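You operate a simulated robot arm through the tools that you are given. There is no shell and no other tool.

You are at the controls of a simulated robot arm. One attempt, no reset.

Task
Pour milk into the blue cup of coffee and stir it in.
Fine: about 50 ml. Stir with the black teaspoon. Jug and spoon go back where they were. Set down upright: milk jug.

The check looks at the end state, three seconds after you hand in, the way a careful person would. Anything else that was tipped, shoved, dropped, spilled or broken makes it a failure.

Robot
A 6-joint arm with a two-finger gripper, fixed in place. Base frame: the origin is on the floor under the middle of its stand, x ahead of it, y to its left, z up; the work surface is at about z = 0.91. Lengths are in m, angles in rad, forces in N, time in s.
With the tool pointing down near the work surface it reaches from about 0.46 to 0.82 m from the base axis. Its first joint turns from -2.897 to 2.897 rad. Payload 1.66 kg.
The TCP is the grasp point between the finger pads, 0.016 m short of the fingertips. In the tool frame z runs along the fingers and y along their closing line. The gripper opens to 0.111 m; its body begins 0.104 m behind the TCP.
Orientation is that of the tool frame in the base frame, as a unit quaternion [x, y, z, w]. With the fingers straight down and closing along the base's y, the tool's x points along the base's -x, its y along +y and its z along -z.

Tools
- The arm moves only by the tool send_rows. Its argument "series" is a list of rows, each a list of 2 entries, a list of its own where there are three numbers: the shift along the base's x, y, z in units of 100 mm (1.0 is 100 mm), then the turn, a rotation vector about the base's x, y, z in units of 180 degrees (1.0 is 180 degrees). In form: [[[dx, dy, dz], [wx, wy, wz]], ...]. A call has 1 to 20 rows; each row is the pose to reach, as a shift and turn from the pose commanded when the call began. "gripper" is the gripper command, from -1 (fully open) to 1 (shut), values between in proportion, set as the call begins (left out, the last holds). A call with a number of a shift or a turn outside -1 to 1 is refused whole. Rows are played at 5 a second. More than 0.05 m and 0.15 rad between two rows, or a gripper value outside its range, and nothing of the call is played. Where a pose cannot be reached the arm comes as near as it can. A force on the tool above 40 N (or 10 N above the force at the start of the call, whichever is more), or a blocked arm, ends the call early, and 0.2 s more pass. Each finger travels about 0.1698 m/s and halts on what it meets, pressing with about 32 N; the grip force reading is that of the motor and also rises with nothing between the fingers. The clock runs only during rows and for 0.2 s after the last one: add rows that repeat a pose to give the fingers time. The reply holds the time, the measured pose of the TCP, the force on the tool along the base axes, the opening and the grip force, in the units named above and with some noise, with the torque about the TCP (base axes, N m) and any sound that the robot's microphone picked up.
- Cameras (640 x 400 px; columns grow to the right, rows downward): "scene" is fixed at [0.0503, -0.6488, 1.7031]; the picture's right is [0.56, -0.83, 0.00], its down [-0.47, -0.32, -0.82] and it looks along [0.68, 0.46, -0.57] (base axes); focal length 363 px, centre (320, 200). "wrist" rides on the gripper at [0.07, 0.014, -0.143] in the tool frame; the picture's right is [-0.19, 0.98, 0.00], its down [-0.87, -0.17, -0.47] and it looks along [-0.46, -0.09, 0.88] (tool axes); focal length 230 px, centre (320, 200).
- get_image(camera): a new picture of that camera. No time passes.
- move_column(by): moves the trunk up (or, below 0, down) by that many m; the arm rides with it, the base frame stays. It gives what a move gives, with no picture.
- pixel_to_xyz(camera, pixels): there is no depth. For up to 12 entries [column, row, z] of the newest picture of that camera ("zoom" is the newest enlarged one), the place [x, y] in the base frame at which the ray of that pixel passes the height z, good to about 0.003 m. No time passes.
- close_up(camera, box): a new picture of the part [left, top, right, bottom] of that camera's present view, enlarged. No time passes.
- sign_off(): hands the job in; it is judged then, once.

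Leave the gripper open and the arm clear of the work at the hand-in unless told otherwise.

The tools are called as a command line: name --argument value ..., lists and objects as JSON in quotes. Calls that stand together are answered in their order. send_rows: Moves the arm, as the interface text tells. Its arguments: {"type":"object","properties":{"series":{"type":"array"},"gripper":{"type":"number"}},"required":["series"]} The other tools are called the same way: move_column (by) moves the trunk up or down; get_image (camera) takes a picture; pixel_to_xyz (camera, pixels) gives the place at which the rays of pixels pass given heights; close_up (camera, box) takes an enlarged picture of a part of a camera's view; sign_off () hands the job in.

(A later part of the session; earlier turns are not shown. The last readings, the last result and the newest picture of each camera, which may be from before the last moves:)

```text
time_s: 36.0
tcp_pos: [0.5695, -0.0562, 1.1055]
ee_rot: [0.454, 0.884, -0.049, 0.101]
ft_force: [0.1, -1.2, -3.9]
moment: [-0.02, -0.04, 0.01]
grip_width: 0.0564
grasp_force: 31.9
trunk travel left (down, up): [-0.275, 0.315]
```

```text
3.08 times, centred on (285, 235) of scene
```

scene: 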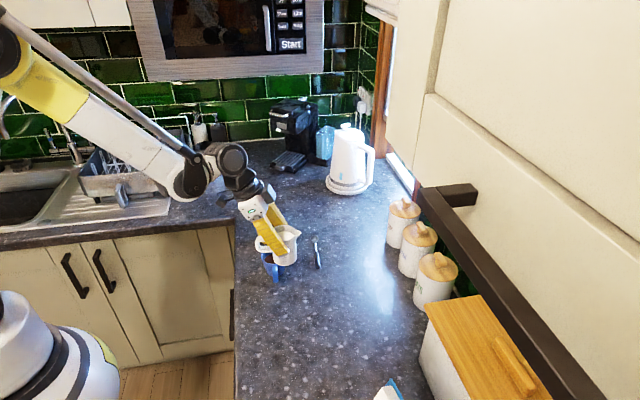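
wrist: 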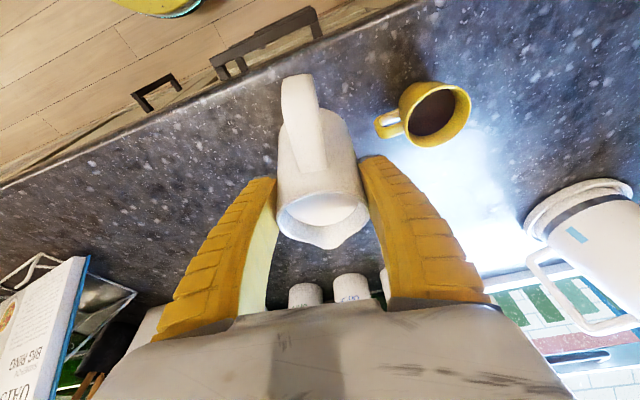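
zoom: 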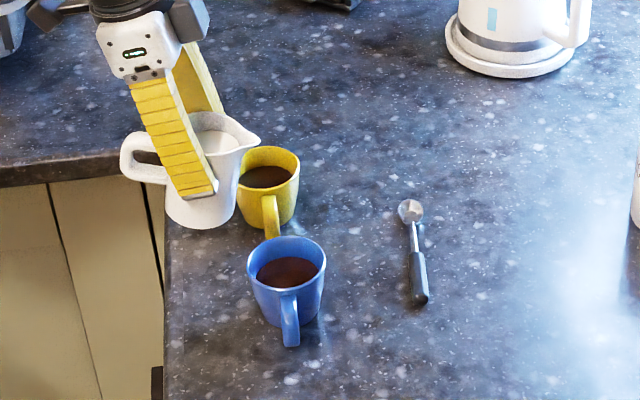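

The tilt is at 12°, the jug sits firmly, and no milk is flowing. Now I'll lower 8.3 cm to bring the spout about 6 cm above the cup rim.

send_rows --series '[[[0, 0, -0.04], [0, 0, 0]], [[0, 0, -0.12], [0, 0, 0]], [[0, 0, -0.22], [0, 0, 0]], [[0, 0, -0.32], [0, 0, 0]], [[0, 0, -0.42], [0, 0, 0]], [[0, 0, -0.52], [0, 0, 0]], [[0, 0, -0.62], [0, 0, 0]], [[0, 0, -0.72], [0, 0, 0]], [[0, 0, -0.79], [0, 0, 0]], [[0, 0, -0.83], [0, 0, 0]], [[0, 0, -0.83], [0, 0, 0]]]'

get_image --camera "wrist"

close_up --camera "scene" --box '[225, 200, 325, 290]'

```text
time_s: 38.4
tcp_pos: [0.5694, -0.0585, 1.0203]
ee_rot: [0.454, 0.884, -0.05, 0.101]
ft_force: [0.0, 0.0, -3.5]
moment: [-0.06, -0.06, -0.04]
grip_width: 0.0563
grasp_force: 32.3
trunk travel left (down, up): [-0.275, 0.315]
```

```text
taken
```

wrist: 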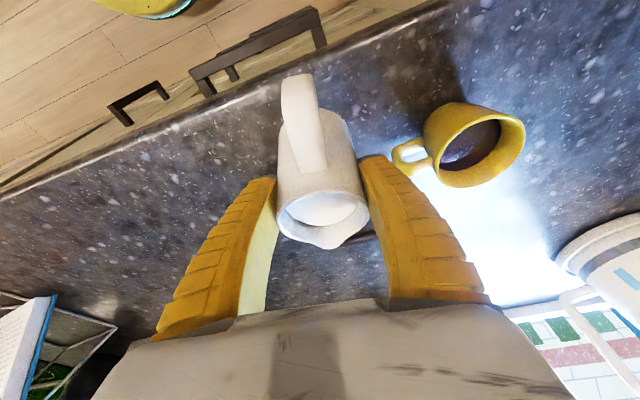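

```text
4.44 times, centred on (275, 245) of scene
```

zoom: 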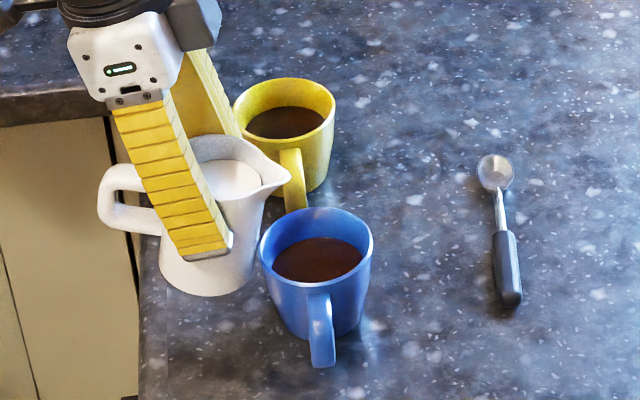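

The jug is lowered clear of both cups. I'll check the spout tip's place at scene (268.3,241) for z about 1.03.

pixel_to_xyz --camera "scene" --pixels '[[268.3, 241, 1.025], [268.3, 241, 1.03], [268.3, 241, 1.035], [274.1, 255.4, 0.972]]'

pixel_to_xyz --camera "wrist" --pixels '[[331, 248, 1.03]]'

close_up --camera "wrist" --box '[260, 60, 400, 270]'

```text
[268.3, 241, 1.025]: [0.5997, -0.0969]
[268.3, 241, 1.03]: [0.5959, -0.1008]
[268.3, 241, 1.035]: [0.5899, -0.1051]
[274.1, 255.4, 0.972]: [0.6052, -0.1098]
```

```text
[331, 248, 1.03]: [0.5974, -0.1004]
```

```text
1.90 times, centred on (330, 165) of wrist
```

zoom: 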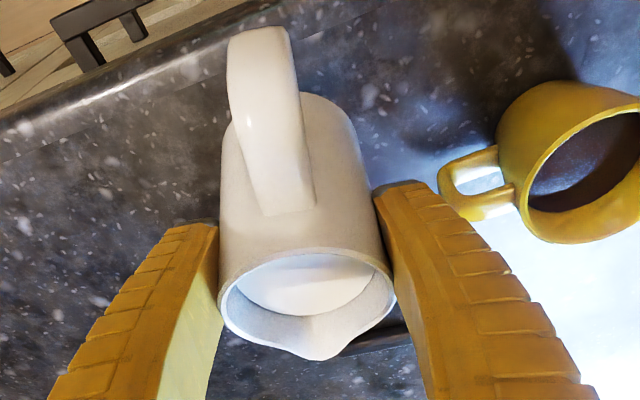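

The spout tip is at (0.597,-0.100,1.03), about 1 cm short of the cup centre, as wanted. I'll now tilt about the TCP in small steps, to 18° first, and watch for flow.

send_rows --series '[[[0, 0, 0], [0.0068, 0.0048, 0]], [[0, 0, 0], [0.0136, 0.0097, 0]], [[0, 0, 0], [0.0203, 0.0145, 0]], [[0, 0, 0], [0.0271, 0.0194, 0]], [[0, 0, 0], [0.0271, 0.0194, 0]], [[0, 0, 0], [0.0271, 0.0194, 0]]]'

close_up --camera "scene" --box '[235, 210, 305, 280]'

close_up --camera "wrist" --box '[260, 160, 400, 290]'

```text
time_s: 39.8
tcp_pos: [0.5696, -0.0585, 1.0217]
ee_rot: [0.456, 0.888, -0.026, 0.054]
ft_force: [0.0, 0.1, -3.5]
moment: [-0.04, -0.01, -0.02]
grip_width: 0.0564
grasp_force: 32.2
trunk travel left (down, up): [-0.275, 0.315]
```

```text
5.71 times, centred on (270, 245) of scene
```

zoom: 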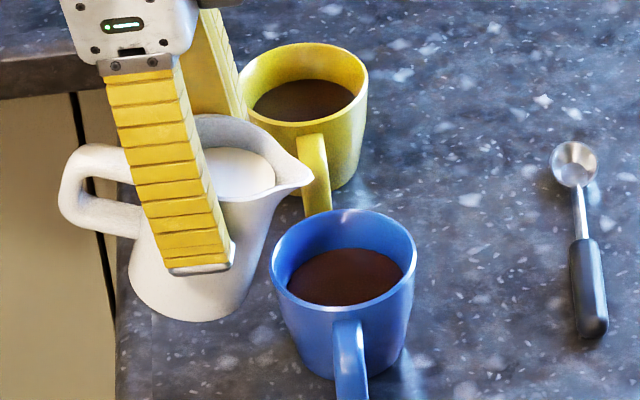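

```text
3.08 times, centred on (330, 225) of wrist
```

zoom: 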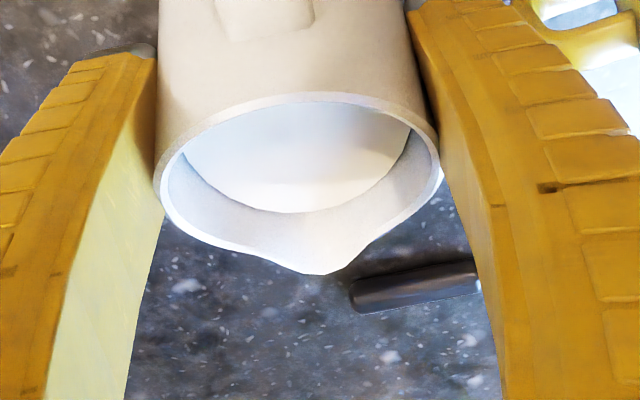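

There's no flow at 18°: the milk edge is still about 1 cm from the spout lip. I'll go to 24°.

send_rows --series '[[[0, 0, 0], [0.0068, 0.0048, 0]], [[0, 0, 0], [0.0136, 0.0097, 0]], [[0, 0, 0], [0.0203, 0.0145, 0]], [[0, 0, 0], [0.0271, 0.0194, 0]], [[0, 0, 0], [0.0271, 0.0194, 0]]]'

close_up --camera "scene" --box '[235, 210, 305, 280]'

close_up --camera "wrist" --box '[260, 160, 400, 290]'

```text
time_s: 41.0
tcp_pos: [0.5692, -0.0587, 1.0209]
ee_rot: [0.457, 0.89, -0.003, 0.009]
ft_force: [-0.6, 0.9, -2.7]
moment: [-0.08, -0.05, 0.0]
grip_width: 0.0563
grasp_force: 32.3
trunk travel left (down, up): [-0.275, 0.315]
```

```text
5.71 times, centred on (270, 245) of scene
```

zoom: 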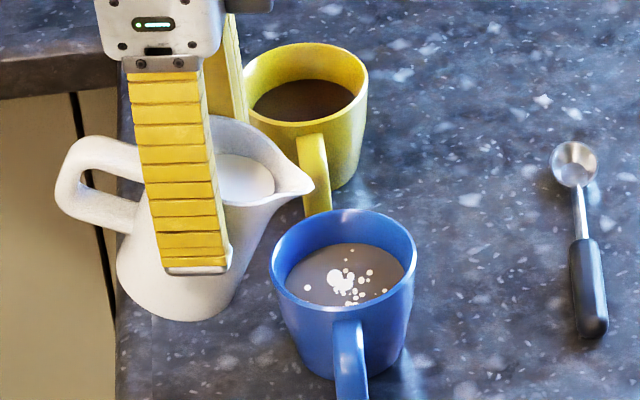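

```text
3.08 times, centred on (330, 225) of wrist
```

zoom: 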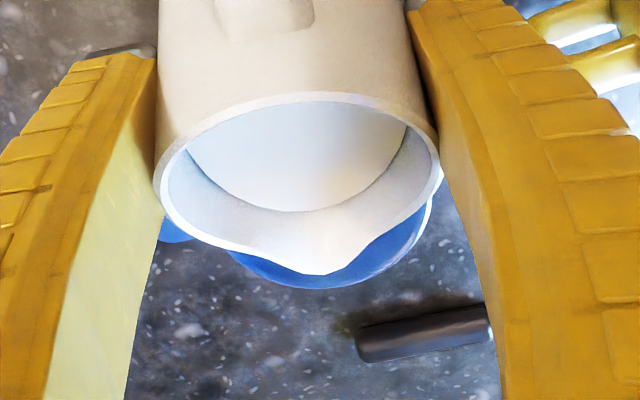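

Milk is falling into the cup, with white blobs visible on the surface at zoom (340,285). I'll hold this tilt briefly to see whether flow continues.

send_rows --series '[[[0, 0, 0], [0, 0, 0]], [[0, 0, 0], [0, 0, 0]]]'

close_up --camera "scene" --box '[250, 225, 300, 275]'

close_up --camera "wrist" --box '[260, 160, 400, 290]'

```text
time_s: 41.6
tcp_pos: [0.5691, -0.059, 1.0199]
ee_rot: [0.457, 0.889, -0.002, 0.009]
ft_force: [0.3, 0.1, -3.0]
moment: [-0.06, 0.0, 0.0]
grip_width: 0.0563
grasp_force: 32.1
trunk travel left (down, up): [-0.275, 0.315]
```

```text
8.00 times, centred on (275, 250) of scene
```

zoom: 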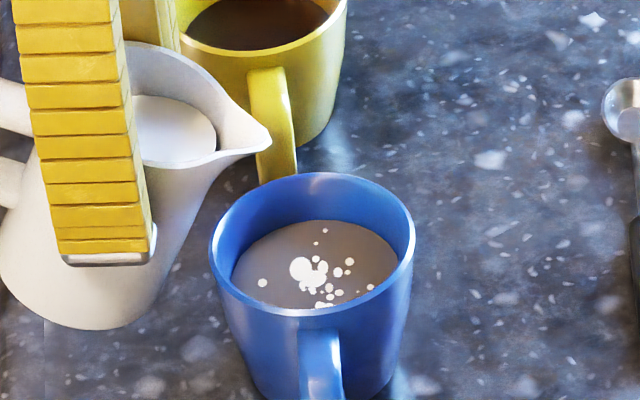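

```text
3.08 times, centred on (330, 225) of wrist
```

zoom: 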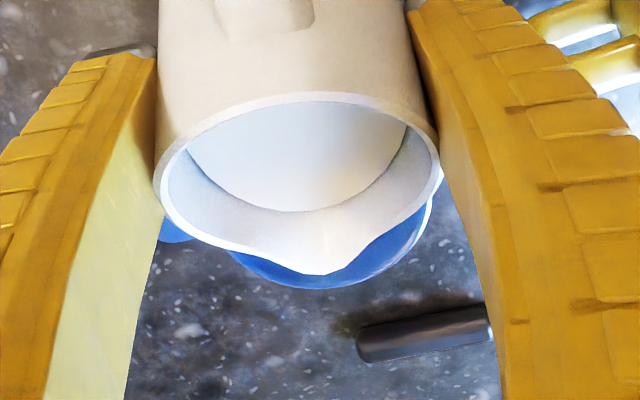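

The flow stopped by itself at 24°. The level rose about 3 mm, which is about 9 ml. I expect roughly 2.3–3 ml per degree, so I'll tilt on to 32° at 1° per row and measure again.

send_rows --series '[[[0, 0, 0], [0.0045, 0.0032, 0]], [[0, 0, 0], [0.009, 0.0065, 0]], [[0, 0, 0], [0.0136, 0.0097, 0]], [[0, 0, 0], [0.0181, 0.0129, 0]], [[0, 0, 0], [0.0226, 0.0161, 0]], [[0, 0, 0], [0.0271, 0.0194, 0]], [[0, 0, 0], [0.0317, 0.0226, 0]], [[0, 0, 0], [0.0362, 0.0258, 0]], [[0, 0, 0], [0.0362, 0.0258, 0]], [[0, 0, 0], [0.0362, 0.0258, 0]], [[0, 0, 0], [0.0362, 0.0258, 0]]]'

close_up --camera "scene" --box '[250, 225, 300, 275]'

close_up --camera "wrist" --box '[260, 160, 400, 290]'

```text
time_s: 44.0
tcp_pos: [0.5695, -0.0578, 1.0207]
ee_rot: [0.457, 0.887, 0.03, -0.054]
ft_force: [-0.2, 0.2, -2.9]
moment: [-0.02, 0.0, -0.03]
grip_width: 0.0564
grasp_force: 31.8
trunk travel left (down, up): [-0.275, 0.315]
```

```text
8.00 times, centred on (275, 250) of scene
```

zoom: 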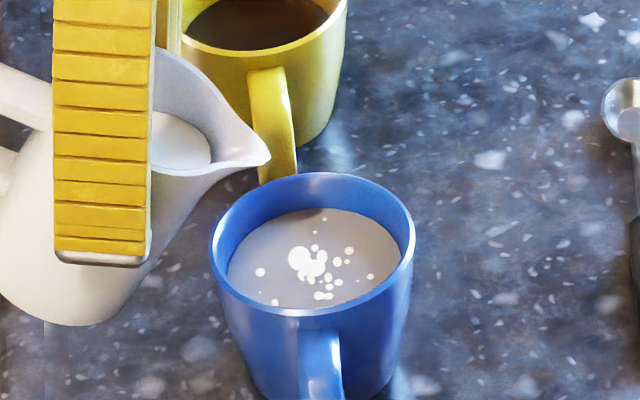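

```text
3.08 times, centred on (330, 225) of wrist
```

zoom: 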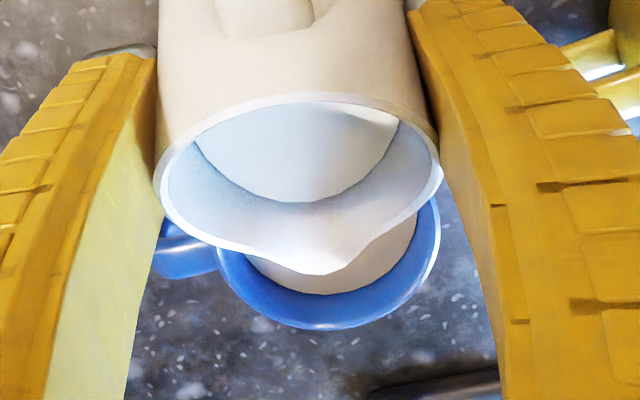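

The level gap is now 36 px in the zoom, so the level is about 13 mm below the rim, up about 7.4 mm, or roughly 22 ml. I'll go on to 38°.

send_rows --series '[[[0, 0, 0], [0.0045, 0.0032, 0]], [[0, 0, 0], [0.009, 0.0065, 0]], [[0, 0, 0], [0.0136, 0.0097, 0]], [[0, 0, 0], [0.0181, 0.0129, 0]], [[0, 0, 0], [0.0226, 0.0161, 0]], [[0, 0, 0], [0.0271, 0.0194, 0]], [[0, 0, 0], [0.0271, 0.0194, 0]], [[0, 0, 0], [0.0271, 0.0194, 0]], [[0, 0, 0], [0.0271, 0.0194, 0]]]'

close_up --camera "scene" --box '[250, 225, 300, 275]'

close_up --camera "wrist" --box '[260, 180, 400, 310]'

```text
time_s: 46.0
tcp_pos: [0.5688, -0.0574, 1.0211]
ee_rot: [0.454, 0.884, 0.053, -0.101]
ft_force: [0.0, -0.3, -3.2]
moment: [-0.03, -0.04, 0.01]
grip_width: 0.0563
grasp_force: 31.9
trunk travel left (down, up): [-0.275, 0.315]
```

```text
8.00 times, centred on (275, 250) of scene
```

zoom: 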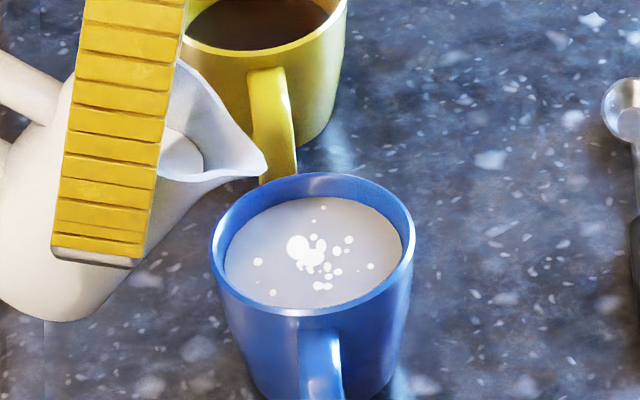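

```text
3.08 times, centred on (330, 245) of wrist
```

zoom: 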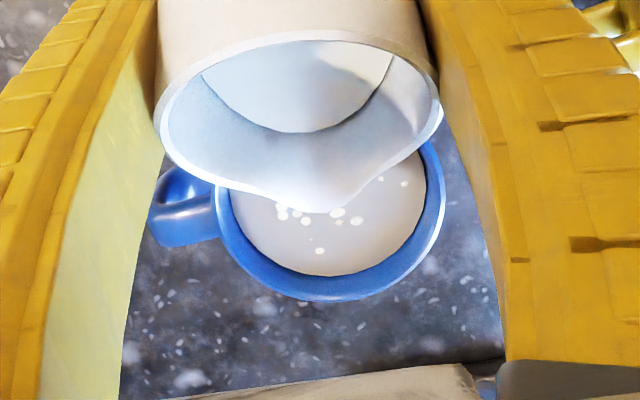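

The gap is now 25 px, so the level is about 8 mm below the rim, or roughly 37 ml. I'll take a tighter zoom to measure more carefully before the last part.

close_up --camera "scene" --box '[258, 243, 292, 266]'

```text
16.00 times, centred on (275, 254) of scene
```

zoom: 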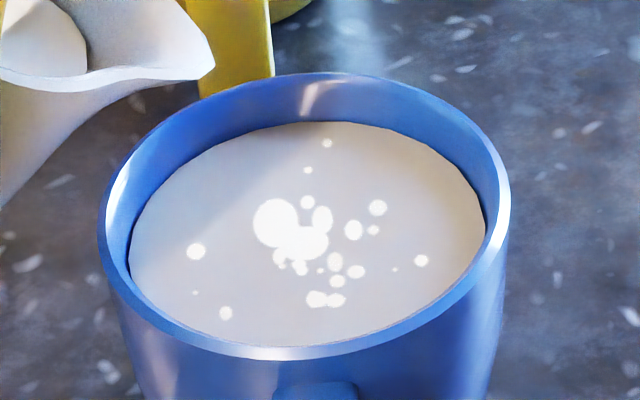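

The rim centre is at zoom row 216 and the milk centre at row 246, so the depth is about 7.5 mm and about 37 ml is in. I'll tilt 4° further to about 42°.

send_rows --series '[[[0, 0, 0], [0.0045, 0.0032, 0]], [[0, 0, 0], [0.009, 0.0065, 0]], [[0, 0, 0], [0.0136, 0.0097, 0]], [[0, 0, 0], [0.0181, 0.0129, 0]], [[0, 0, 0], [0.0181, 0.0129, 0]], [[0, 0, 0], [0.0181, 0.0129, 0]], [[0, 0, 0], [0.0181, 0.0129, 0]]]'

close_up --camera "scene" --box '[258, 243, 292, 266]'

close_up --camera "wrist" --box '[260, 180, 400, 310]'

```text
time_s: 47.6
tcp_pos: [0.5696, -0.0568, 1.0202]
ee_rot: [0.452, 0.88, 0.069, -0.131]
ft_force: [-0.1, 0.2, -4.1]
moment: [-0.06, 0.0, 0.02]
grip_width: 0.0564
grasp_force: 31.9
trunk travel left (down, up): [-0.275, 0.315]
```

```text
16.00 times, centred on (275, 254) of scene
```

zoom: 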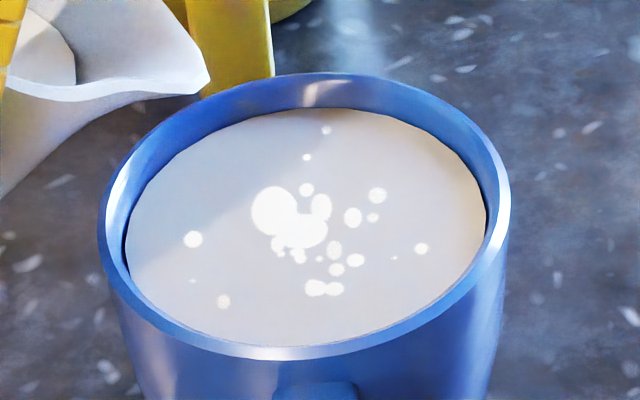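

```text
3.08 times, centred on (330, 245) of wrist
```

zoom: 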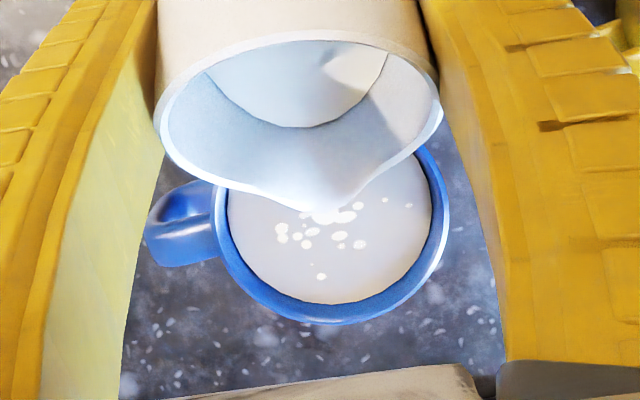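

The milk centre is now at row 234, so the depth is about 4.5 mm and about 47 ml is in. One more degree should bring it to about 50 ml, and after that I'll level the jug.

send_rows --series '[[[0, 0, 0], [0.0045, 0.0032, 0]], [[0, 0, 0], [0.0045, 0.0032, 0]], [[0, 0, 0], [0.0045, 0.0032, 0]]]'

close_up --camera "scene" --box '[258, 243, 292, 266]'

```text
time_s: 48.4
tcp_pos: [0.5688, -0.0577, 1.021]
ee_rot: [0.451, 0.879, 0.073, -0.138]
ft_force: [-0.1, 0.7, -2.8]
moment: [-0.07, -0.05, 0.01]
grip_width: 0.0565
grasp_force: 32.5
trunk travel left (down, up): [-0.275, 0.315]
```

```text
16.00 times, centred on (275, 254) of scene
```

zoom: 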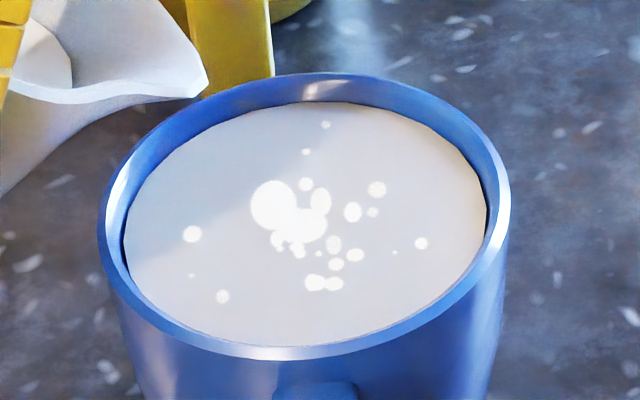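

The depth is now about 3.3 mm, so about 50 ml has been poured. I'll tilt back 30° along the same path to stop the flow.

send_rows --series '[[[0, 0, 0], [-0.0136, -0.0097, 0]], [[0, 0, 0], [-0.0271, -0.0194, 0]], [[0, 0, 0], [-0.0407, -0.029, 0]], [[0, 0, 0], [-0.0543, -0.0387, 0]], [[0, 0, 0], [-0.0679, -0.0484, 0]], [[0, 0, 0], [-0.0814, -0.0581, 0]], [[0, 0, 0], [-0.095, -0.0678, 0]], [[0, 0, 0], [-0.1086, -0.0774, 0]], [[0, 0, 0], [-0.1221, -0.0871, 0]], [[0, 0, 0], [-0.1312, -0.0936, 0]], [[0, 0, 0], [-0.1357, -0.0968, 0]], [[0, 0, 0], [-0.1357, -0.0968, 0]], [[0, 0, 0], [-0.1357, -0.0968, 0]]]'

close_up --camera "scene" --box '[235, 210, 305, 280]'

get_image --camera "wrist"

```text
time_s: 51.2
tcp_pos: [0.57, -0.0576, 1.0209]
ee_rot: [0.454, 0.885, -0.046, 0.094]
ft_force: [0.6, 0.6, -3.0]
moment: [-0.02, 0.03, -0.01]
grip_width: 0.0565
grasp_force: 32.2
trunk travel left (down, up): [-0.275, 0.315]
```

```text
5.71 times, centred on (270, 245) of scene
```

zoom: 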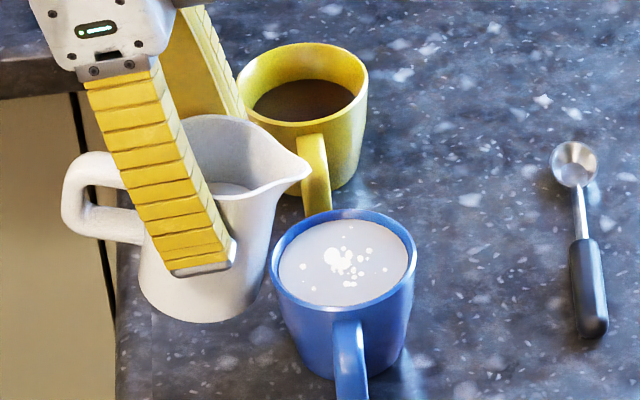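

```text
taken
```

wrist: 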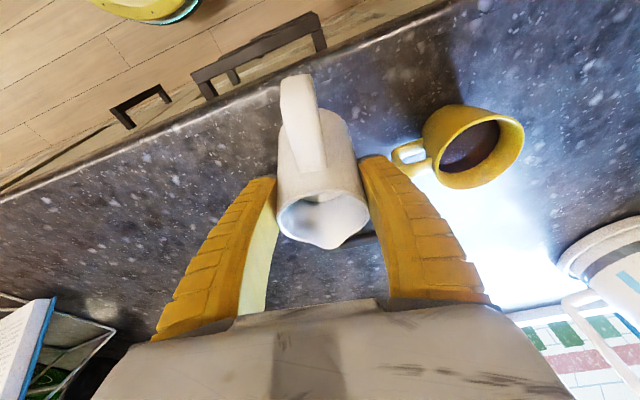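

The pour has stopped cleanly, with no drips on the counter and the milk near but below the rim. I'll raise 8.3 cm and then turn the jug upright.

send_rows --series '[[[0, 0, 0.04], [0, 0, 0]], [[0, 0, 0.12], [0, 0, 0]], [[0, 0, 0.22], [0, 0, 0]], [[0, 0, 0.34], [0, 0, 0]], [[0, 0, 0.46], [0, 0, 0]], [[0, 0, 0.58], [0, 0, 0]], [[0, 0, 0.7], [0, 0, 0]], [[0, 0, 0.79], [0, 0, 0]], [[0, 0, 0.83], [-0.0098, -0.007, 0]], [[0, 0, 0.83], [-0.0196, -0.014, 0]], [[0, 0, 0.83], [-0.0294, -0.021, 0]], [[0, 0, 0.83], [-0.0391, -0.028, 0]], [[0, 0, 0.83], [-0.0489, -0.035, 0]], [[0, 0, 0.83], [-0.0587, -0.042, 0]], [[0, 0, 0.83], [-0.0587, -0.042, 0]]]'

send_rows --series '[[[0, -0.03, 0], [0, 0, 0]], [[-0.01, -0.1, 0], [0, 0, 0]], [[-0.02, -0.2, 0], [0, 0, 0]], [[-0.03, -0.3, 0], [0, 0, 0]], [[-0.04, -0.4, 0], [0, 0, 0]], [[-0.05, -0.5, 0], [0, 0, 0]], [[-0.06, -0.6, 0], [0, 0, 0]], [[-0.07, -0.7, 0], [0, 0, 0]], [[-0.07, -0.8, 0], [0, 0, 0]], [[-0.07, -0.9, 0], [0, 0, 0]], [[-0.07, -1.0, 0], [0, 0, 0]]]'

send_rows --series '[[[0, -0.1, 0], [0, 0, 0]], [[0, -0.2, 0], [0, 0, 0]], [[0, -0.3, 0], [0, 0, 0]], [[0, -0.4, 0], [0, 0, 0]], [[0, -0.5, 0], [0, 0, 0]], [[0, -0.6, 0], [0, 0, 0]], [[0, -0.7, 0], [0, 0, 0]], [[0, -0.8, 0], [0, 0, 0]], [[0, -0.9, 0], [0, 0, 0]], [[0, -0.97, 0], [0, 0, 0]], [[0, -1.0, 0], [0, 0, 0]], [[0, -1.0, 0], [0, 0, 0]]]'

get_image --camera "scene"

```text
time_s: 54.4
tcp_pos: [0.5687, -0.0574, 1.1052]
ee_rot: [0.446, 0.868, -0.098, 0.193]
ft_force: [-0.7, -0.1, -3.0]
moment: [-0.06, -0.03, -0.01]
grip_width: 0.0563
grasp_force: 32.0
trunk travel left (down, up): [-0.275, 0.315]
```

```text
time_s: 56.8
tcp_pos: [0.562, -0.1578, 1.1047]
ee_rot: [0.446, 0.868, -0.098, 0.193]
ft_force: [-0.3, 0.8, -2.5]
moment: [0.0, 0.03, 0.0]
grip_width: 0.0564
grasp_force: 32.2
trunk travel left (down, up): [-0.275, 0.315]
```

```text
time_s: 59.4
tcp_pos: [0.5604, -0.2583, 1.103]
ee_rot: [0.446, 0.868, -0.098, 0.193]
ft_force: [-0.7, 0.8, -2.7]
moment: [-0.06, 0.02, 0.01]
grip_width: 0.0565
grasp_force: 31.9
trunk travel left (down, up): [-0.275, 0.315]
```

```text
taken
```

scene: 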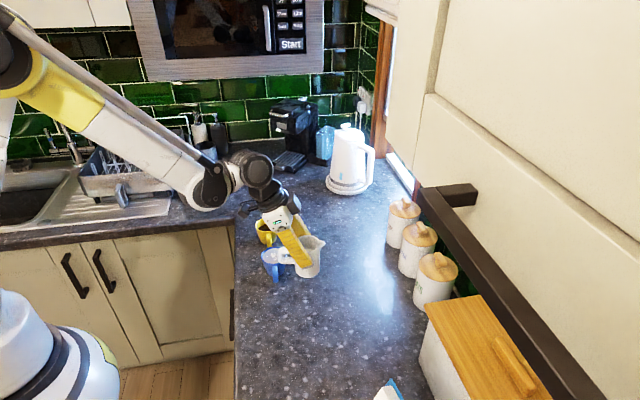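

Now at (0.561,-0.258,1.104) with the jug upright. I'll finish the y shift of -28.5 mm and lower 9 cm.

send_rows --series '[[[0, -0.1, 0], [0, 0, 0]], [[0, -0.2, 0], [0, 0, 0]], [[0, -0.27, -0.04], [0, 0, 0]], [[0, -0.285, -0.12], [0, 0, 0]], [[0, -0.285, -0.22], [0, 0, 0]], [[0, -0.285, -0.32], [0, 0, 0]], [[0, -0.285, -0.42], [0, 0, 0]], [[0, -0.285, -0.52], [0, 0, 0]], [[0, -0.285, -0.62], [0, 0, 0]], [[0, -0.285, -0.72], [0, 0, 0]], [[0, -0.285, -0.82], [0, 0, 0]], [[0, -0.285, -0.88], [0, 0, 0]], [[0, -0.285, -0.9], [0, 0, 0]], [[0, -0.285, -0.9], [0, 0, 0]]]'

close_up --camera "scene" --box '[285, 250, 350, 325]'

get_image --camera "wrist"

```text
time_s: 62.4
tcp_pos: [0.5609, -0.2854, 1.0142]
ee_rot: [0.446, 0.868, -0.097, 0.193]
ft_force: [-0.7, 1.2, -2.7]
moment: [-0.01, 0.0, 0.02]
grip_width: 0.0564
grasp_force: 32.3
trunk travel left (down, up): [-0.275, 0.315]
```

```text
5.33 times, centred on (318, 288) of scene
```

zoom: 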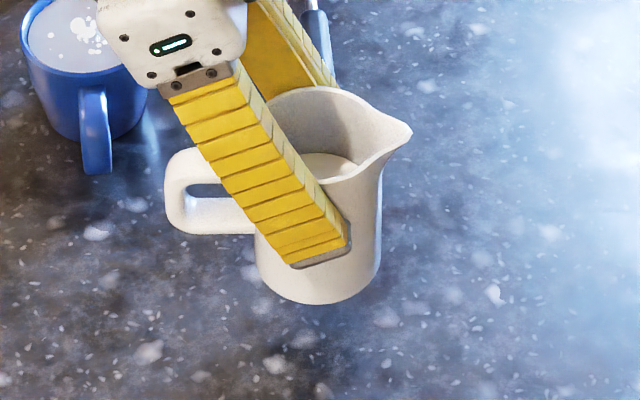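

```text
taken
```

wrist: 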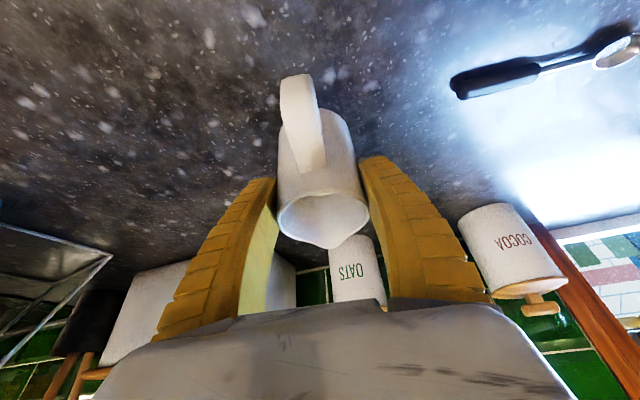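

The jug is right over its original spot with about 3.7 cm left to go. I'll lower another 3.2 cm slowly, then feel for contact in small steps.

send_rows --series '[[[0, 0, -0.04], [0, 0, 0]], [[0, 0, -0.1], [0, 0, 0]], [[0, 0, -0.16], [0, 0, 0]], [[0, 0, -0.22], [0, 0, 0]], [[0, 0, -0.27], [0, 0, 0]], [[0, 0, -0.31], [0, 0, 0]], [[0, 0, -0.32], [0, 0, 0]], [[0, 0, -0.32], [0, 0, 0]]]'

send_rows --series '[[[0, 0, -0.015], [0, 0, 0]], [[0, 0, -0.015], [0, 0, 0]]]'

send_rows --series '[[[0, 0, -0.015], [0, 0, 0]], [[0, 0, -0.015], [0, 0, 0]]]'

```text
time_s: 64.2
tcp_pos: [0.5621, -0.2862, 0.9811]
ee_rot: [0.446, 0.869, -0.097, 0.193]
ft_force: [0.6, 0.7, -3.7]
moment: [0.01, 0.02, 0.0]
grip_width: 0.0564
grasp_force: 32.0
trunk travel left (down, up): [-0.275, 0.315]
```

```text
time_s: 64.8
tcp_pos: [0.5626, -0.2858, 0.9785]
ee_rot: [0.446, 0.869, -0.097, 0.193]
ft_force: [-1.0, -0.2, -2.4]
moment: [-0.04, 0.0, -0.05]
grip_width: 0.0564
grasp_force: 32.3
trunk travel left (down, up): [-0.275, 0.315]
```

```text
time_s: 65.4
tcp_pos: [0.5624, -0.2853, 0.9774]
ee_rot: [0.445, 0.869, -0.097, 0.193]
ft_force: [-0.5, 0.1, -2.4]
moment: [-0.01, 0.01, -0.02]
grip_width: 0.0562
grasp_force: 32.1
trunk travel left (down, up): [-0.275, 0.315]
```

No contact yet at z 0.977, with the load still at -2.4 N. I'll continue in 1.5 mm steps.

send_rows --series '[[[0, 0, -0.015], [0, 0, 0]], [[0, 0, -0.015], [0, 0, 0]]]'

send_rows --series '[[[0, 0, -0.01], [0, 0, 0]], [[0, 0, -0.01], [0, 0, 0]]]'

```text
time_s: 66.0
tcp_pos: [0.5627, -0.2845, 0.978]
ee_rot: [0.446, 0.868, -0.097, 0.193]
ft_force: [0.6, 0.6, -2.9]
moment: [-0.01, -0.04, 0.01]
grip_width: 0.0563
grasp_force: 32.1
trunk travel left (down, up): [-0.275, 0.315]
```

```text
time_s: 66.6
tcp_pos: [0.5612, -0.2848, 0.9757]
ee_rot: [0.447, 0.868, -0.097, 0.193]
ft_force: [0.0, 0.4, -2.5]
moment: [0.01, -0.03, 0.01]
grip_width: 0.0562
grasp_force: 32.5
trunk travel left (down, up): [-0.275, 0.315]
```

There's still no contact at about 0.976, so I'll continue down by 1 mm steps.

send_rows --series '[[[0, 0, -0.01], [0, 0, 0]], [[0, 0, -0.01], [0, 0, 0]]]'

send_rows --series '[[[0, 0, -0.01], [0, 0, 0]], [[0, 0, -0.01], [0, 0, 0]]]'

close_up --camera "scene" --box '[285, 260, 350, 325]'

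```text
time_s: 67.2
tcp_pos: [0.5627, -0.2859, 0.9763]
ee_rot: [0.445, 0.869, -0.098, 0.193]
ft_force: [-0.3, 0.9, -1.6]
moment: [0.03, -0.06, -0.02]
grip_width: 0.0561
grasp_force: 31.6
trunk travel left (down, up): [-0.275, 0.315]
```

```text
time_s: 67.8
tcp_pos: [0.5615, -0.2858, 0.9753]
ee_rot: [0.446, 0.868, -0.097, 0.193]
ft_force: [2.3, 1.0, 10.5]
moment: [0.33, -0.11, -0.11]
grip_width: 0.0565
grasp_force: 31.9
trunk travel left (down, up): [-0.275, 0.315]
```

```text
6.15 times, centred on (318, 292) of scene
```

zoom: 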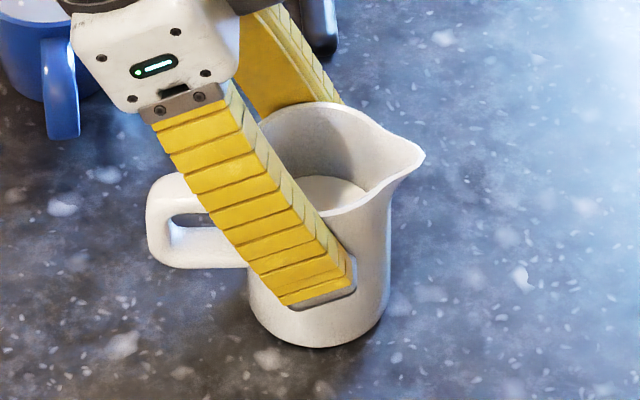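

The jug touched down at +10.5 N, and the spout is back at the same pixel (425,158) as before. I'll relieve the pressure by 0.7 mm and open the fingers gently.

send_rows --series '[[[0, 0, 0.007], [0, 0, 0]], [[0, 0, 0.007], [0, 0, 0]]]'

send_rows --series '[[[0, 0, 0], [0, 0, 0]], [[0, 0, 0], [0, 0, 0]], [[0, 0, 0], [0, 0, 0]]]' --gripper -0.1

send_rows --series '[[[0, 0, 0], [0, 0, 0]], [[0, 0, 0], [0, 0, 0]], [[0, 0, 0], [0, 0, 0]], [[0, 0, 0], [0, 0, 0]]]' --gripper -1

get_image --camera "wrist"

close_up --camera "scene" --box '[285, 260, 350, 325]'

```text
time_s: 68.4
tcp_pos: [0.5624, -0.2859, 0.9753]
ee_rot: [0.446, 0.869, -0.098, 0.193]
ft_force: [-2.1, 2.1, 3.2]
moment: [0.27, 0.04, 0.06]
grip_width: 0.0565
grasp_force: 31.8
trunk travel left (down, up): [-0.275, 0.315]
```

```text
time_s: 69.2
tcp_pos: [0.5618, -0.2854, 0.9757]
ee_rot: [0.446, 0.868, -0.097, 0.193]
ft_force: [0.1, -0.5, 1.0]
moment: [-0.02, 0.03, 0.0]
grip_width: 0.0629
grasp_force: 0.9
trunk travel left (down, up): [-0.275, 0.315]
```

```text
time_s: 70.2
tcp_pos: [0.5623, -0.2856, 0.9763]
ee_rot: [0.445, 0.869, -0.097, 0.194]
ft_force: [0.5, -0.1, -0.4]
moment: [0.03, -0.02, -0.01]
grip_width: 0.1107
grasp_force: 0.1
trunk travel left (down, up): [-0.275, 0.315]
```

```text
taken
```

wrist: 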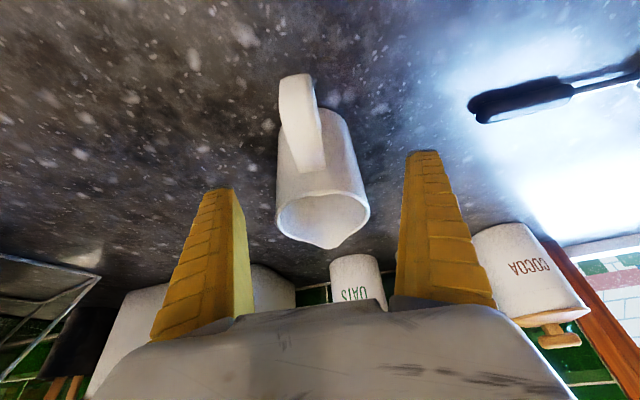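

```text
6.15 times, centred on (318, 292) of scene
```

zoom: 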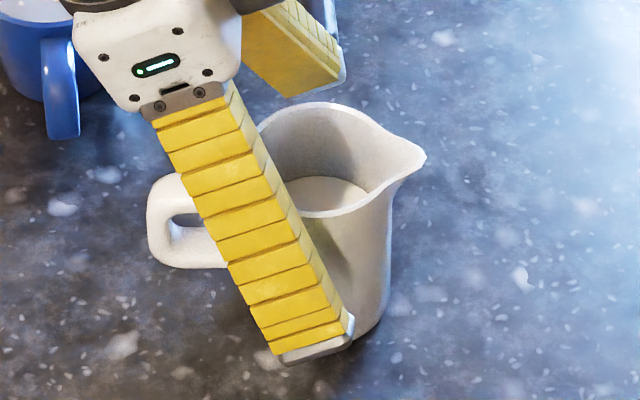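

The jug is released, upright and back on its spot. I'll raise straight up to clear it.

send_rows --series '[[[0, 0, 0.05], [0, 0, 0]], [[0, 0, 0.15], [0, 0, 0]], [[0, 0, 0.27], [0, 0, 0]], [[0, 0, 0.4], [0, 0, 0]], [[0, 0, 0.55], [0, 0, 0]], [[0, 0, 0.7], [0, 0, 0]], [[0, 0, 0.85], [0, 0, 0]], [[0, 0, 1.0], [0, 0, 0]]]'

send_rows --series '[[[0, 0, 0.2], [0.02, 0.0143, 0]], [[0, 0, 0.4], [0.045, 0.032, 0]], [[0, 0, 0.6], [0.07, 0.05, 0]], [[0, 0, 0.8], [0.095, 0.068, 0]], [[0, 0, 0.9], [0.113, 0.0806, 0]], [[0, 0, 0.9], [0.113, 0.0806, 0]]]'

get_image --camera "scene"

get_image --camera "wrist"

```text
time_s: 72.0
tcp_pos: [0.5619, -0.2864, 1.0734]
ee_rot: [0.446, 0.869, -0.097, 0.193]
ft_force: [0.2, -1.0, 1.0]
moment: [0.03, -0.01, 0.0]
grip_width: 0.1109
grasp_force: 0.1
trunk travel left (down, up): [-0.275, 0.315]
```

```text
time_s: 73.4
tcp_pos: [0.5615, -0.2853, 1.1645]
ee_rot: [0.457, 0.889, 0.002, 0.001]
ft_force: [0.2, 0.2, -0.4]
moment: [-0.01, 0.01, 0.02]
grip_width: 0.111
grasp_force: 0.0
trunk travel left (down, up): [-0.275, 0.315]
```

```text
taken
```

scene: 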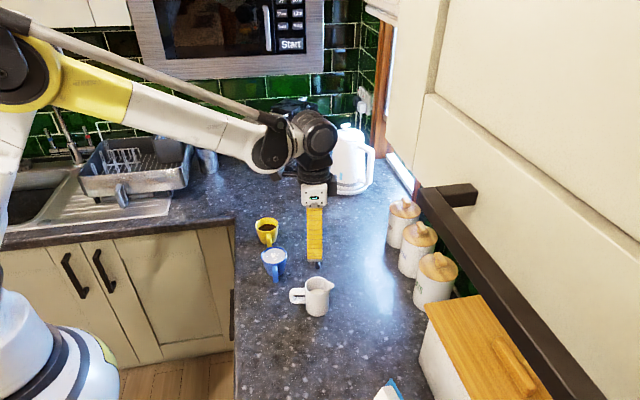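

```text
taken
```

wrist: 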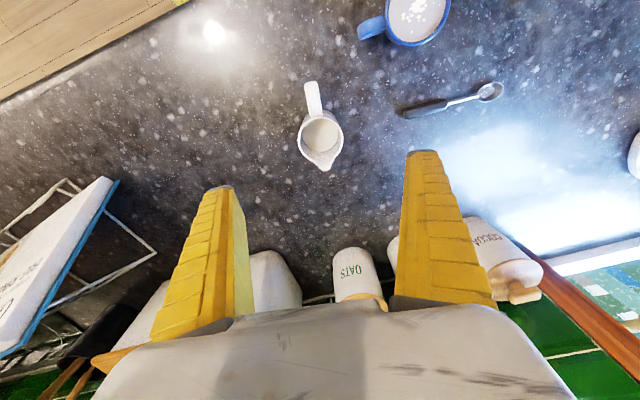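

The jug looks fine. Next is the spoon, at wrist (405,113) to (490,90). I'll zoom in to measure it precisely.

close_up --camera "wrist" --box '[390, 60, 520, 140]'

close_up --camera "scene" --box '[255, 225, 345, 325]'

```text
4.92 times, centred on (455, 100) of wrist
```

zoom: 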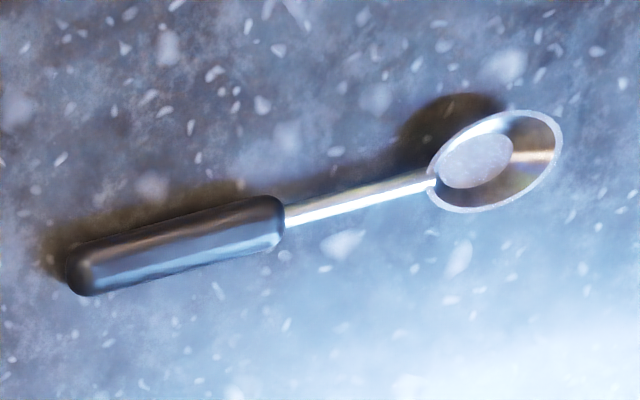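

```text
4.00 times, centred on (300, 275) of scene
```

zoom: 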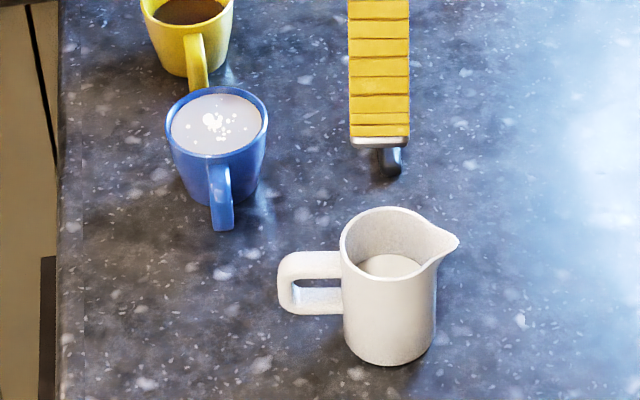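

The spoon's points, in wrist pixels, are the handle end (404.6,115.2), the neck joint (447.7,103), the bowl start (477.8,95.9) and the bowl tip (503.8,84.8). I'll convert them.

pixel_to_xyz --camera "wrist" --pixels '[[404.6, 115.2, 0.917], [447.7, 103, 0.917], [477.8, 95.9, 0.917], [503.8, 84.8, 0.917], [406, 118.5, 0.91], [409, 108.5, 0.922], [445, 98, 0.922], [448, 108.5, 0.91], [491, 91, 0.917]]'

```text
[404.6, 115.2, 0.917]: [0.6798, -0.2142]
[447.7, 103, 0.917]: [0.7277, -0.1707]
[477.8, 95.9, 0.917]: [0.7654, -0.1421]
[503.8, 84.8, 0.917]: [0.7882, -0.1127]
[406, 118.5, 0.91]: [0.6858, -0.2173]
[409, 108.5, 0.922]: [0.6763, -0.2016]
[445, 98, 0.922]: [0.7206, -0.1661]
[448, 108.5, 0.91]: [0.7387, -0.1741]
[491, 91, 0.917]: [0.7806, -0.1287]
```

The spoon axis points at 40.5°, from handle end (0.680,-0.212) to bowl tip (0.79,-0.115), with a length of about 0.147. I want the bowl on the tool's +x side so I can later point the spoon down by tilting outward. I'll yaw about -85° more and move above the handle, testing reachability as I go.

send_rows --series '[[[0.08, 0.06, 0], [0, 0, -0.04]], [[0.16, 0.12, 0], [0, 0, -0.08]], [[0.24, 0.18, 0], [0, 0, -0.12]], [[0.32, 0.24, 0], [0, 0, -0.16]], [[0.4, 0.3, 0], [0, 0, -0.2]], [[0.48, 0.36, 0], [0, 0, -0.24]], [[0.56, 0.42, 0], [0, 0, -0.28]], [[0.64, 0.48, 0], [0, 0, -0.32]], [[0.72, 0.54, 0], [0, 0, -0.36]], [[0.8, 0.6, 0], [0, 0, -0.4]], [[0.9, 0.7, 0], [0, 0, -0.44]], [[1.0, 0.75, 0], [0, 0, -0.4728]], [[1.0, 0.75, 0], [0, 0, -0.4728]]]'

get_image --camera "wrist"

get_image --camera "scene"

```text
time_s: 76.2
tcp_pos: [0.6606, -0.2102, 1.1641]
ee_rot: [0.939, 0.345, 0.0, 0.001]
ft_force: [0.1, 0.5, 0.7]
moment: [-0.02, 0.0, 0.01]
grip_width: 0.111
grasp_force: 0.0
trunk travel left (down, up): [-0.275, 0.315]
```

```text
taken
```

wrist: 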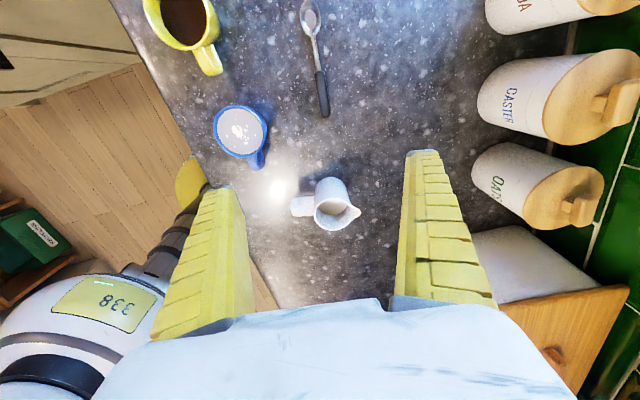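

```text
taken
```

scene: 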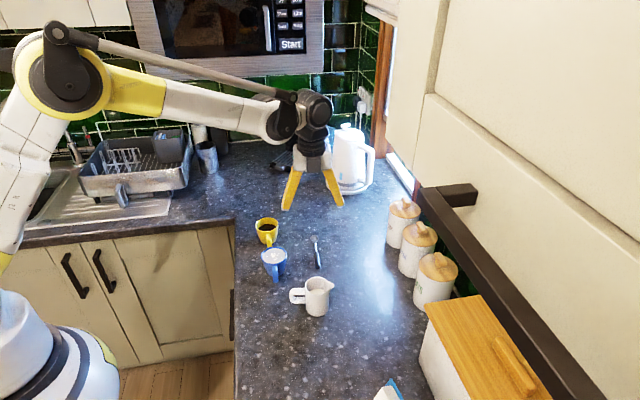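

The -139.6° yaw is reachable. Before grasping, I'll rehearse the stir pose in free air above the cup: yaw back to about -30°, then tilt 65° outward.

send_rows --series '[[[-0.01, 0.06, 0.03], [0, 0, 0.0435]], [[-0.02, 0.12, 0.06], [0, 0, 0.087]], [[-0.03, 0.18, 0.09], [0, 0, 0.1305]], [[-0.04, 0.24, 0.12], [0, 0, 0.174]], [[-0.05, 0.3, 0.15], [0, 0, 0.2175]], [[-0.06, 0.36, 0.18], [0, 0, 0.261]], [[-0.07, 0.42, 0.21], [0, 0, 0.3045]], [[-0.08, 0.48, 0.24], [0, 0, 0.348]], [[-0.09, 0.54, 0.27], [0, 0, 0.3915]], [[-0.1, 0.6, 0.3], [0, 0, 0.435]], [[-0.11, 0.66, 0.33], [0, 0, 0.4785]], [[-0.12, 0.72, 0.36], [0, 0, 0.522]], [[-0.13, 0.78, 0.36], [0, 0, 0.5655]], [[-0.13, 0.8, 0.36], [0, 0, 0.6089]], [[-0.13, 0.8, 0.36], [0, 0, 0.6089]]]'

send_rows --series '[[[0, 0, 0], [-0.02, -0.0346, 0]], [[0, 0, 0], [-0.04, -0.0693, 0]], [[0, 0, 0], [-0.06, -0.1039, 0]], [[0, 0, 0], [-0.08, -0.1386, 0]], [[0, 0, 0], [-0.1, -0.1732, 0]], [[0, 0, 0], [-0.12, -0.2078, 0]], [[0, 0, 0], [-0.14, -0.2425, 0]], [[0, 0, 0], [-0.16, -0.2771, 0]], [[0, 0, 0], [-0.1806, -0.3127, 0]], [[0, 0, 0], [-0.1806, -0.3127, 0]]]'

get_image --camera "scene"

```text
time_s: 79.4
tcp_pos: [0.649, -0.1315, 1.2017]
ee_rot: [0.257, 0.966, 0.001, 0.0]
ft_force: [0.3, -0.7, 0.1]
moment: [0.0, 0.01, -0.03]
grip_width: 0.111
grasp_force: 0.0
trunk travel left (down, up): [-0.275, 0.315]
```

```text
time_s: 81.6
tcp_pos: [0.6496, -0.1312, 1.2003]
ee_rot: [0.217, 0.814, -0.138, 0.521]
ft_force: [-0.2, 0.3, 0.0]
moment: [-0.01, -0.01, 0.01]
grip_width: 0.1109
grasp_force: 0.0
trunk travel left (down, up): [-0.275, 0.315]
```

```text
taken
```

scene: 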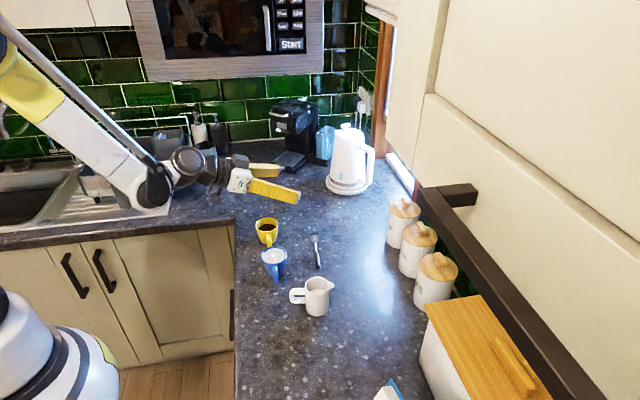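

A 65° outward tilt is reachable at z 1.2. I'll check that it's still reachable at the stirring height, z about 1.04, with the empty fingers above the cups.

send_rows --series '[[[0, 0, -0.2], [0, 0, 0]], [[0, 0, -0.4], [0, 0, 0]], [[0, 0, -0.6], [0, 0, 0]], [[0, 0, -0.8], [0, 0, 0]], [[0, 0, -1.0], [0, 0, 0]]]'

send_rows --series '[[[0, 0, -0.15], [0, 0, 0]], [[0, 0, -0.3], [0, 0, 0]], [[0, 0, -0.45], [0, 0, 0]], [[0, 0, -0.6], [0, 0, 0]], [[0, 0, -0.6], [0, 0, 0]]]'

get_image --camera "scene"

get_image --camera "wrist"

```text
time_s: 82.8
tcp_pos: [0.6597, -0.1308, 1.1103]
ee_rot: [0.217, 0.816, -0.138, 0.518]
ft_force: [-0.6, -0.9, 0.1]
moment: [0.03, -0.01, -0.05]
grip_width: 0.1111
grasp_force: 0.0
out of reach, approached as far as the arm can: row 5
trunk travel left (down, up): [-0.275, 0.315]
```

```text
time_s: 84.0
tcp_pos: [0.6908, -0.1309, 1.0771]
ee_rot: [0.218, 0.815, -0.139, 0.519]
ft_force: [0.6, 0.5, 0.8]
moment: [0.05, 0.02, 0.02]
grip_width: 0.1109
grasp_force: 0.0
out of reach, approached as far as the arm can: row 1, 2, 3, 4, 5
trunk travel left (down, up): [-0.275, 0.315]
```

```text
taken
```

scene: 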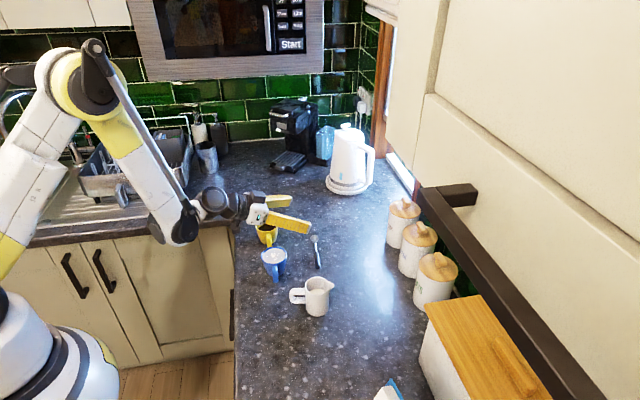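

```text
taken
```

wrist: 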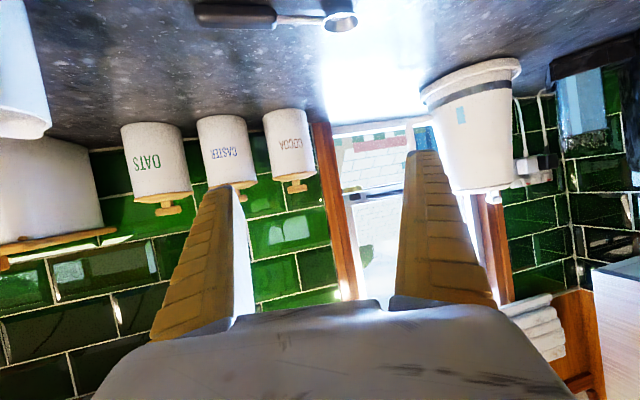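

At the present trunk height the arm can't fold in low enough: below z 1.11, x gets pushed outward. Lowering the trunk should fix that. I'll raise the arm first and then ride the trunk down 0.16 m.

send_rows --series '[[[0, 0, 0.2], [0, 0, 0]], [[0, 0, 0.4], [0, 0, 0]], [[-0.1, 0, 0.6], [0, 0, 0]], [[-0.2, 0, 0.8], [0, 0, 0]], [[-0.3, 0, 1.0], [0, 0, 0]], [[-0.3, 0, 1.0], [0, 0, 0]]]'

send_rows --series '[[[-0.03, 0, 0.2], [0, 0, 0]], [[-0.06, 0, 0.4], [0, 0, 0]], [[-0.1, 0, 0.6], [0, 0, 0]], [[-0.1, 0, 0.6], [0, 0, 0]]]'

move_column --by -0.16

get_image --camera "scene"

```text
time_s: 85.4
tcp_pos: [0.6575, -0.1331, 1.1779]
ee_rot: [0.216, 0.815, -0.137, 0.519]
ft_force: [-0.2, -1.1, 0.8]
moment: [0.02, 0.03, 0.01]
grip_width: 0.111
grasp_force: 0.1
trunk travel left (down, up): [-0.275, 0.315]
```

```text
time_s: 86.4
tcp_pos: [0.6519, -0.1318, 1.2397]
ee_rot: [0.216, 0.815, -0.137, 0.519]
ft_force: [1.1, -0.2, 0.9]
moment: [0.01, 0.02, 0.06]
grip_width: 0.1107
grasp_force: 0.0
trunk travel left (down, up): [-0.275, 0.315]
```

```text
time_s: 88.2
tcp_pos: [0.6508, -0.1304, 1.0793]
ee_rot: [0.216, 0.815, -0.138, 0.52]
ft_force: [0.5, -0.9, -0.1]
moment: [0.02, 0.02, 0.02]
grip_width: 0.1109
grasp_force: 0.0
trunk travel left (down, up): [-0.115, 0.475]
```

```text
taken
```

scene: 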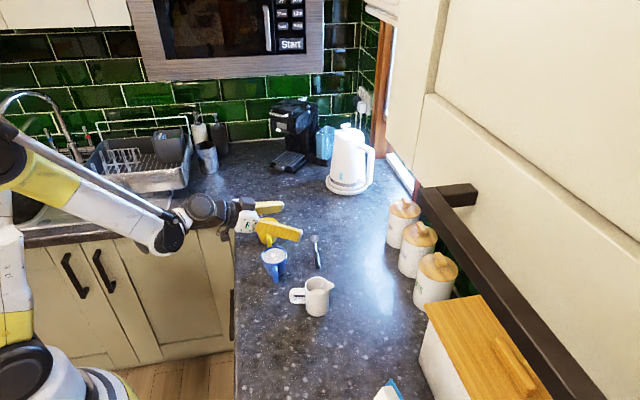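

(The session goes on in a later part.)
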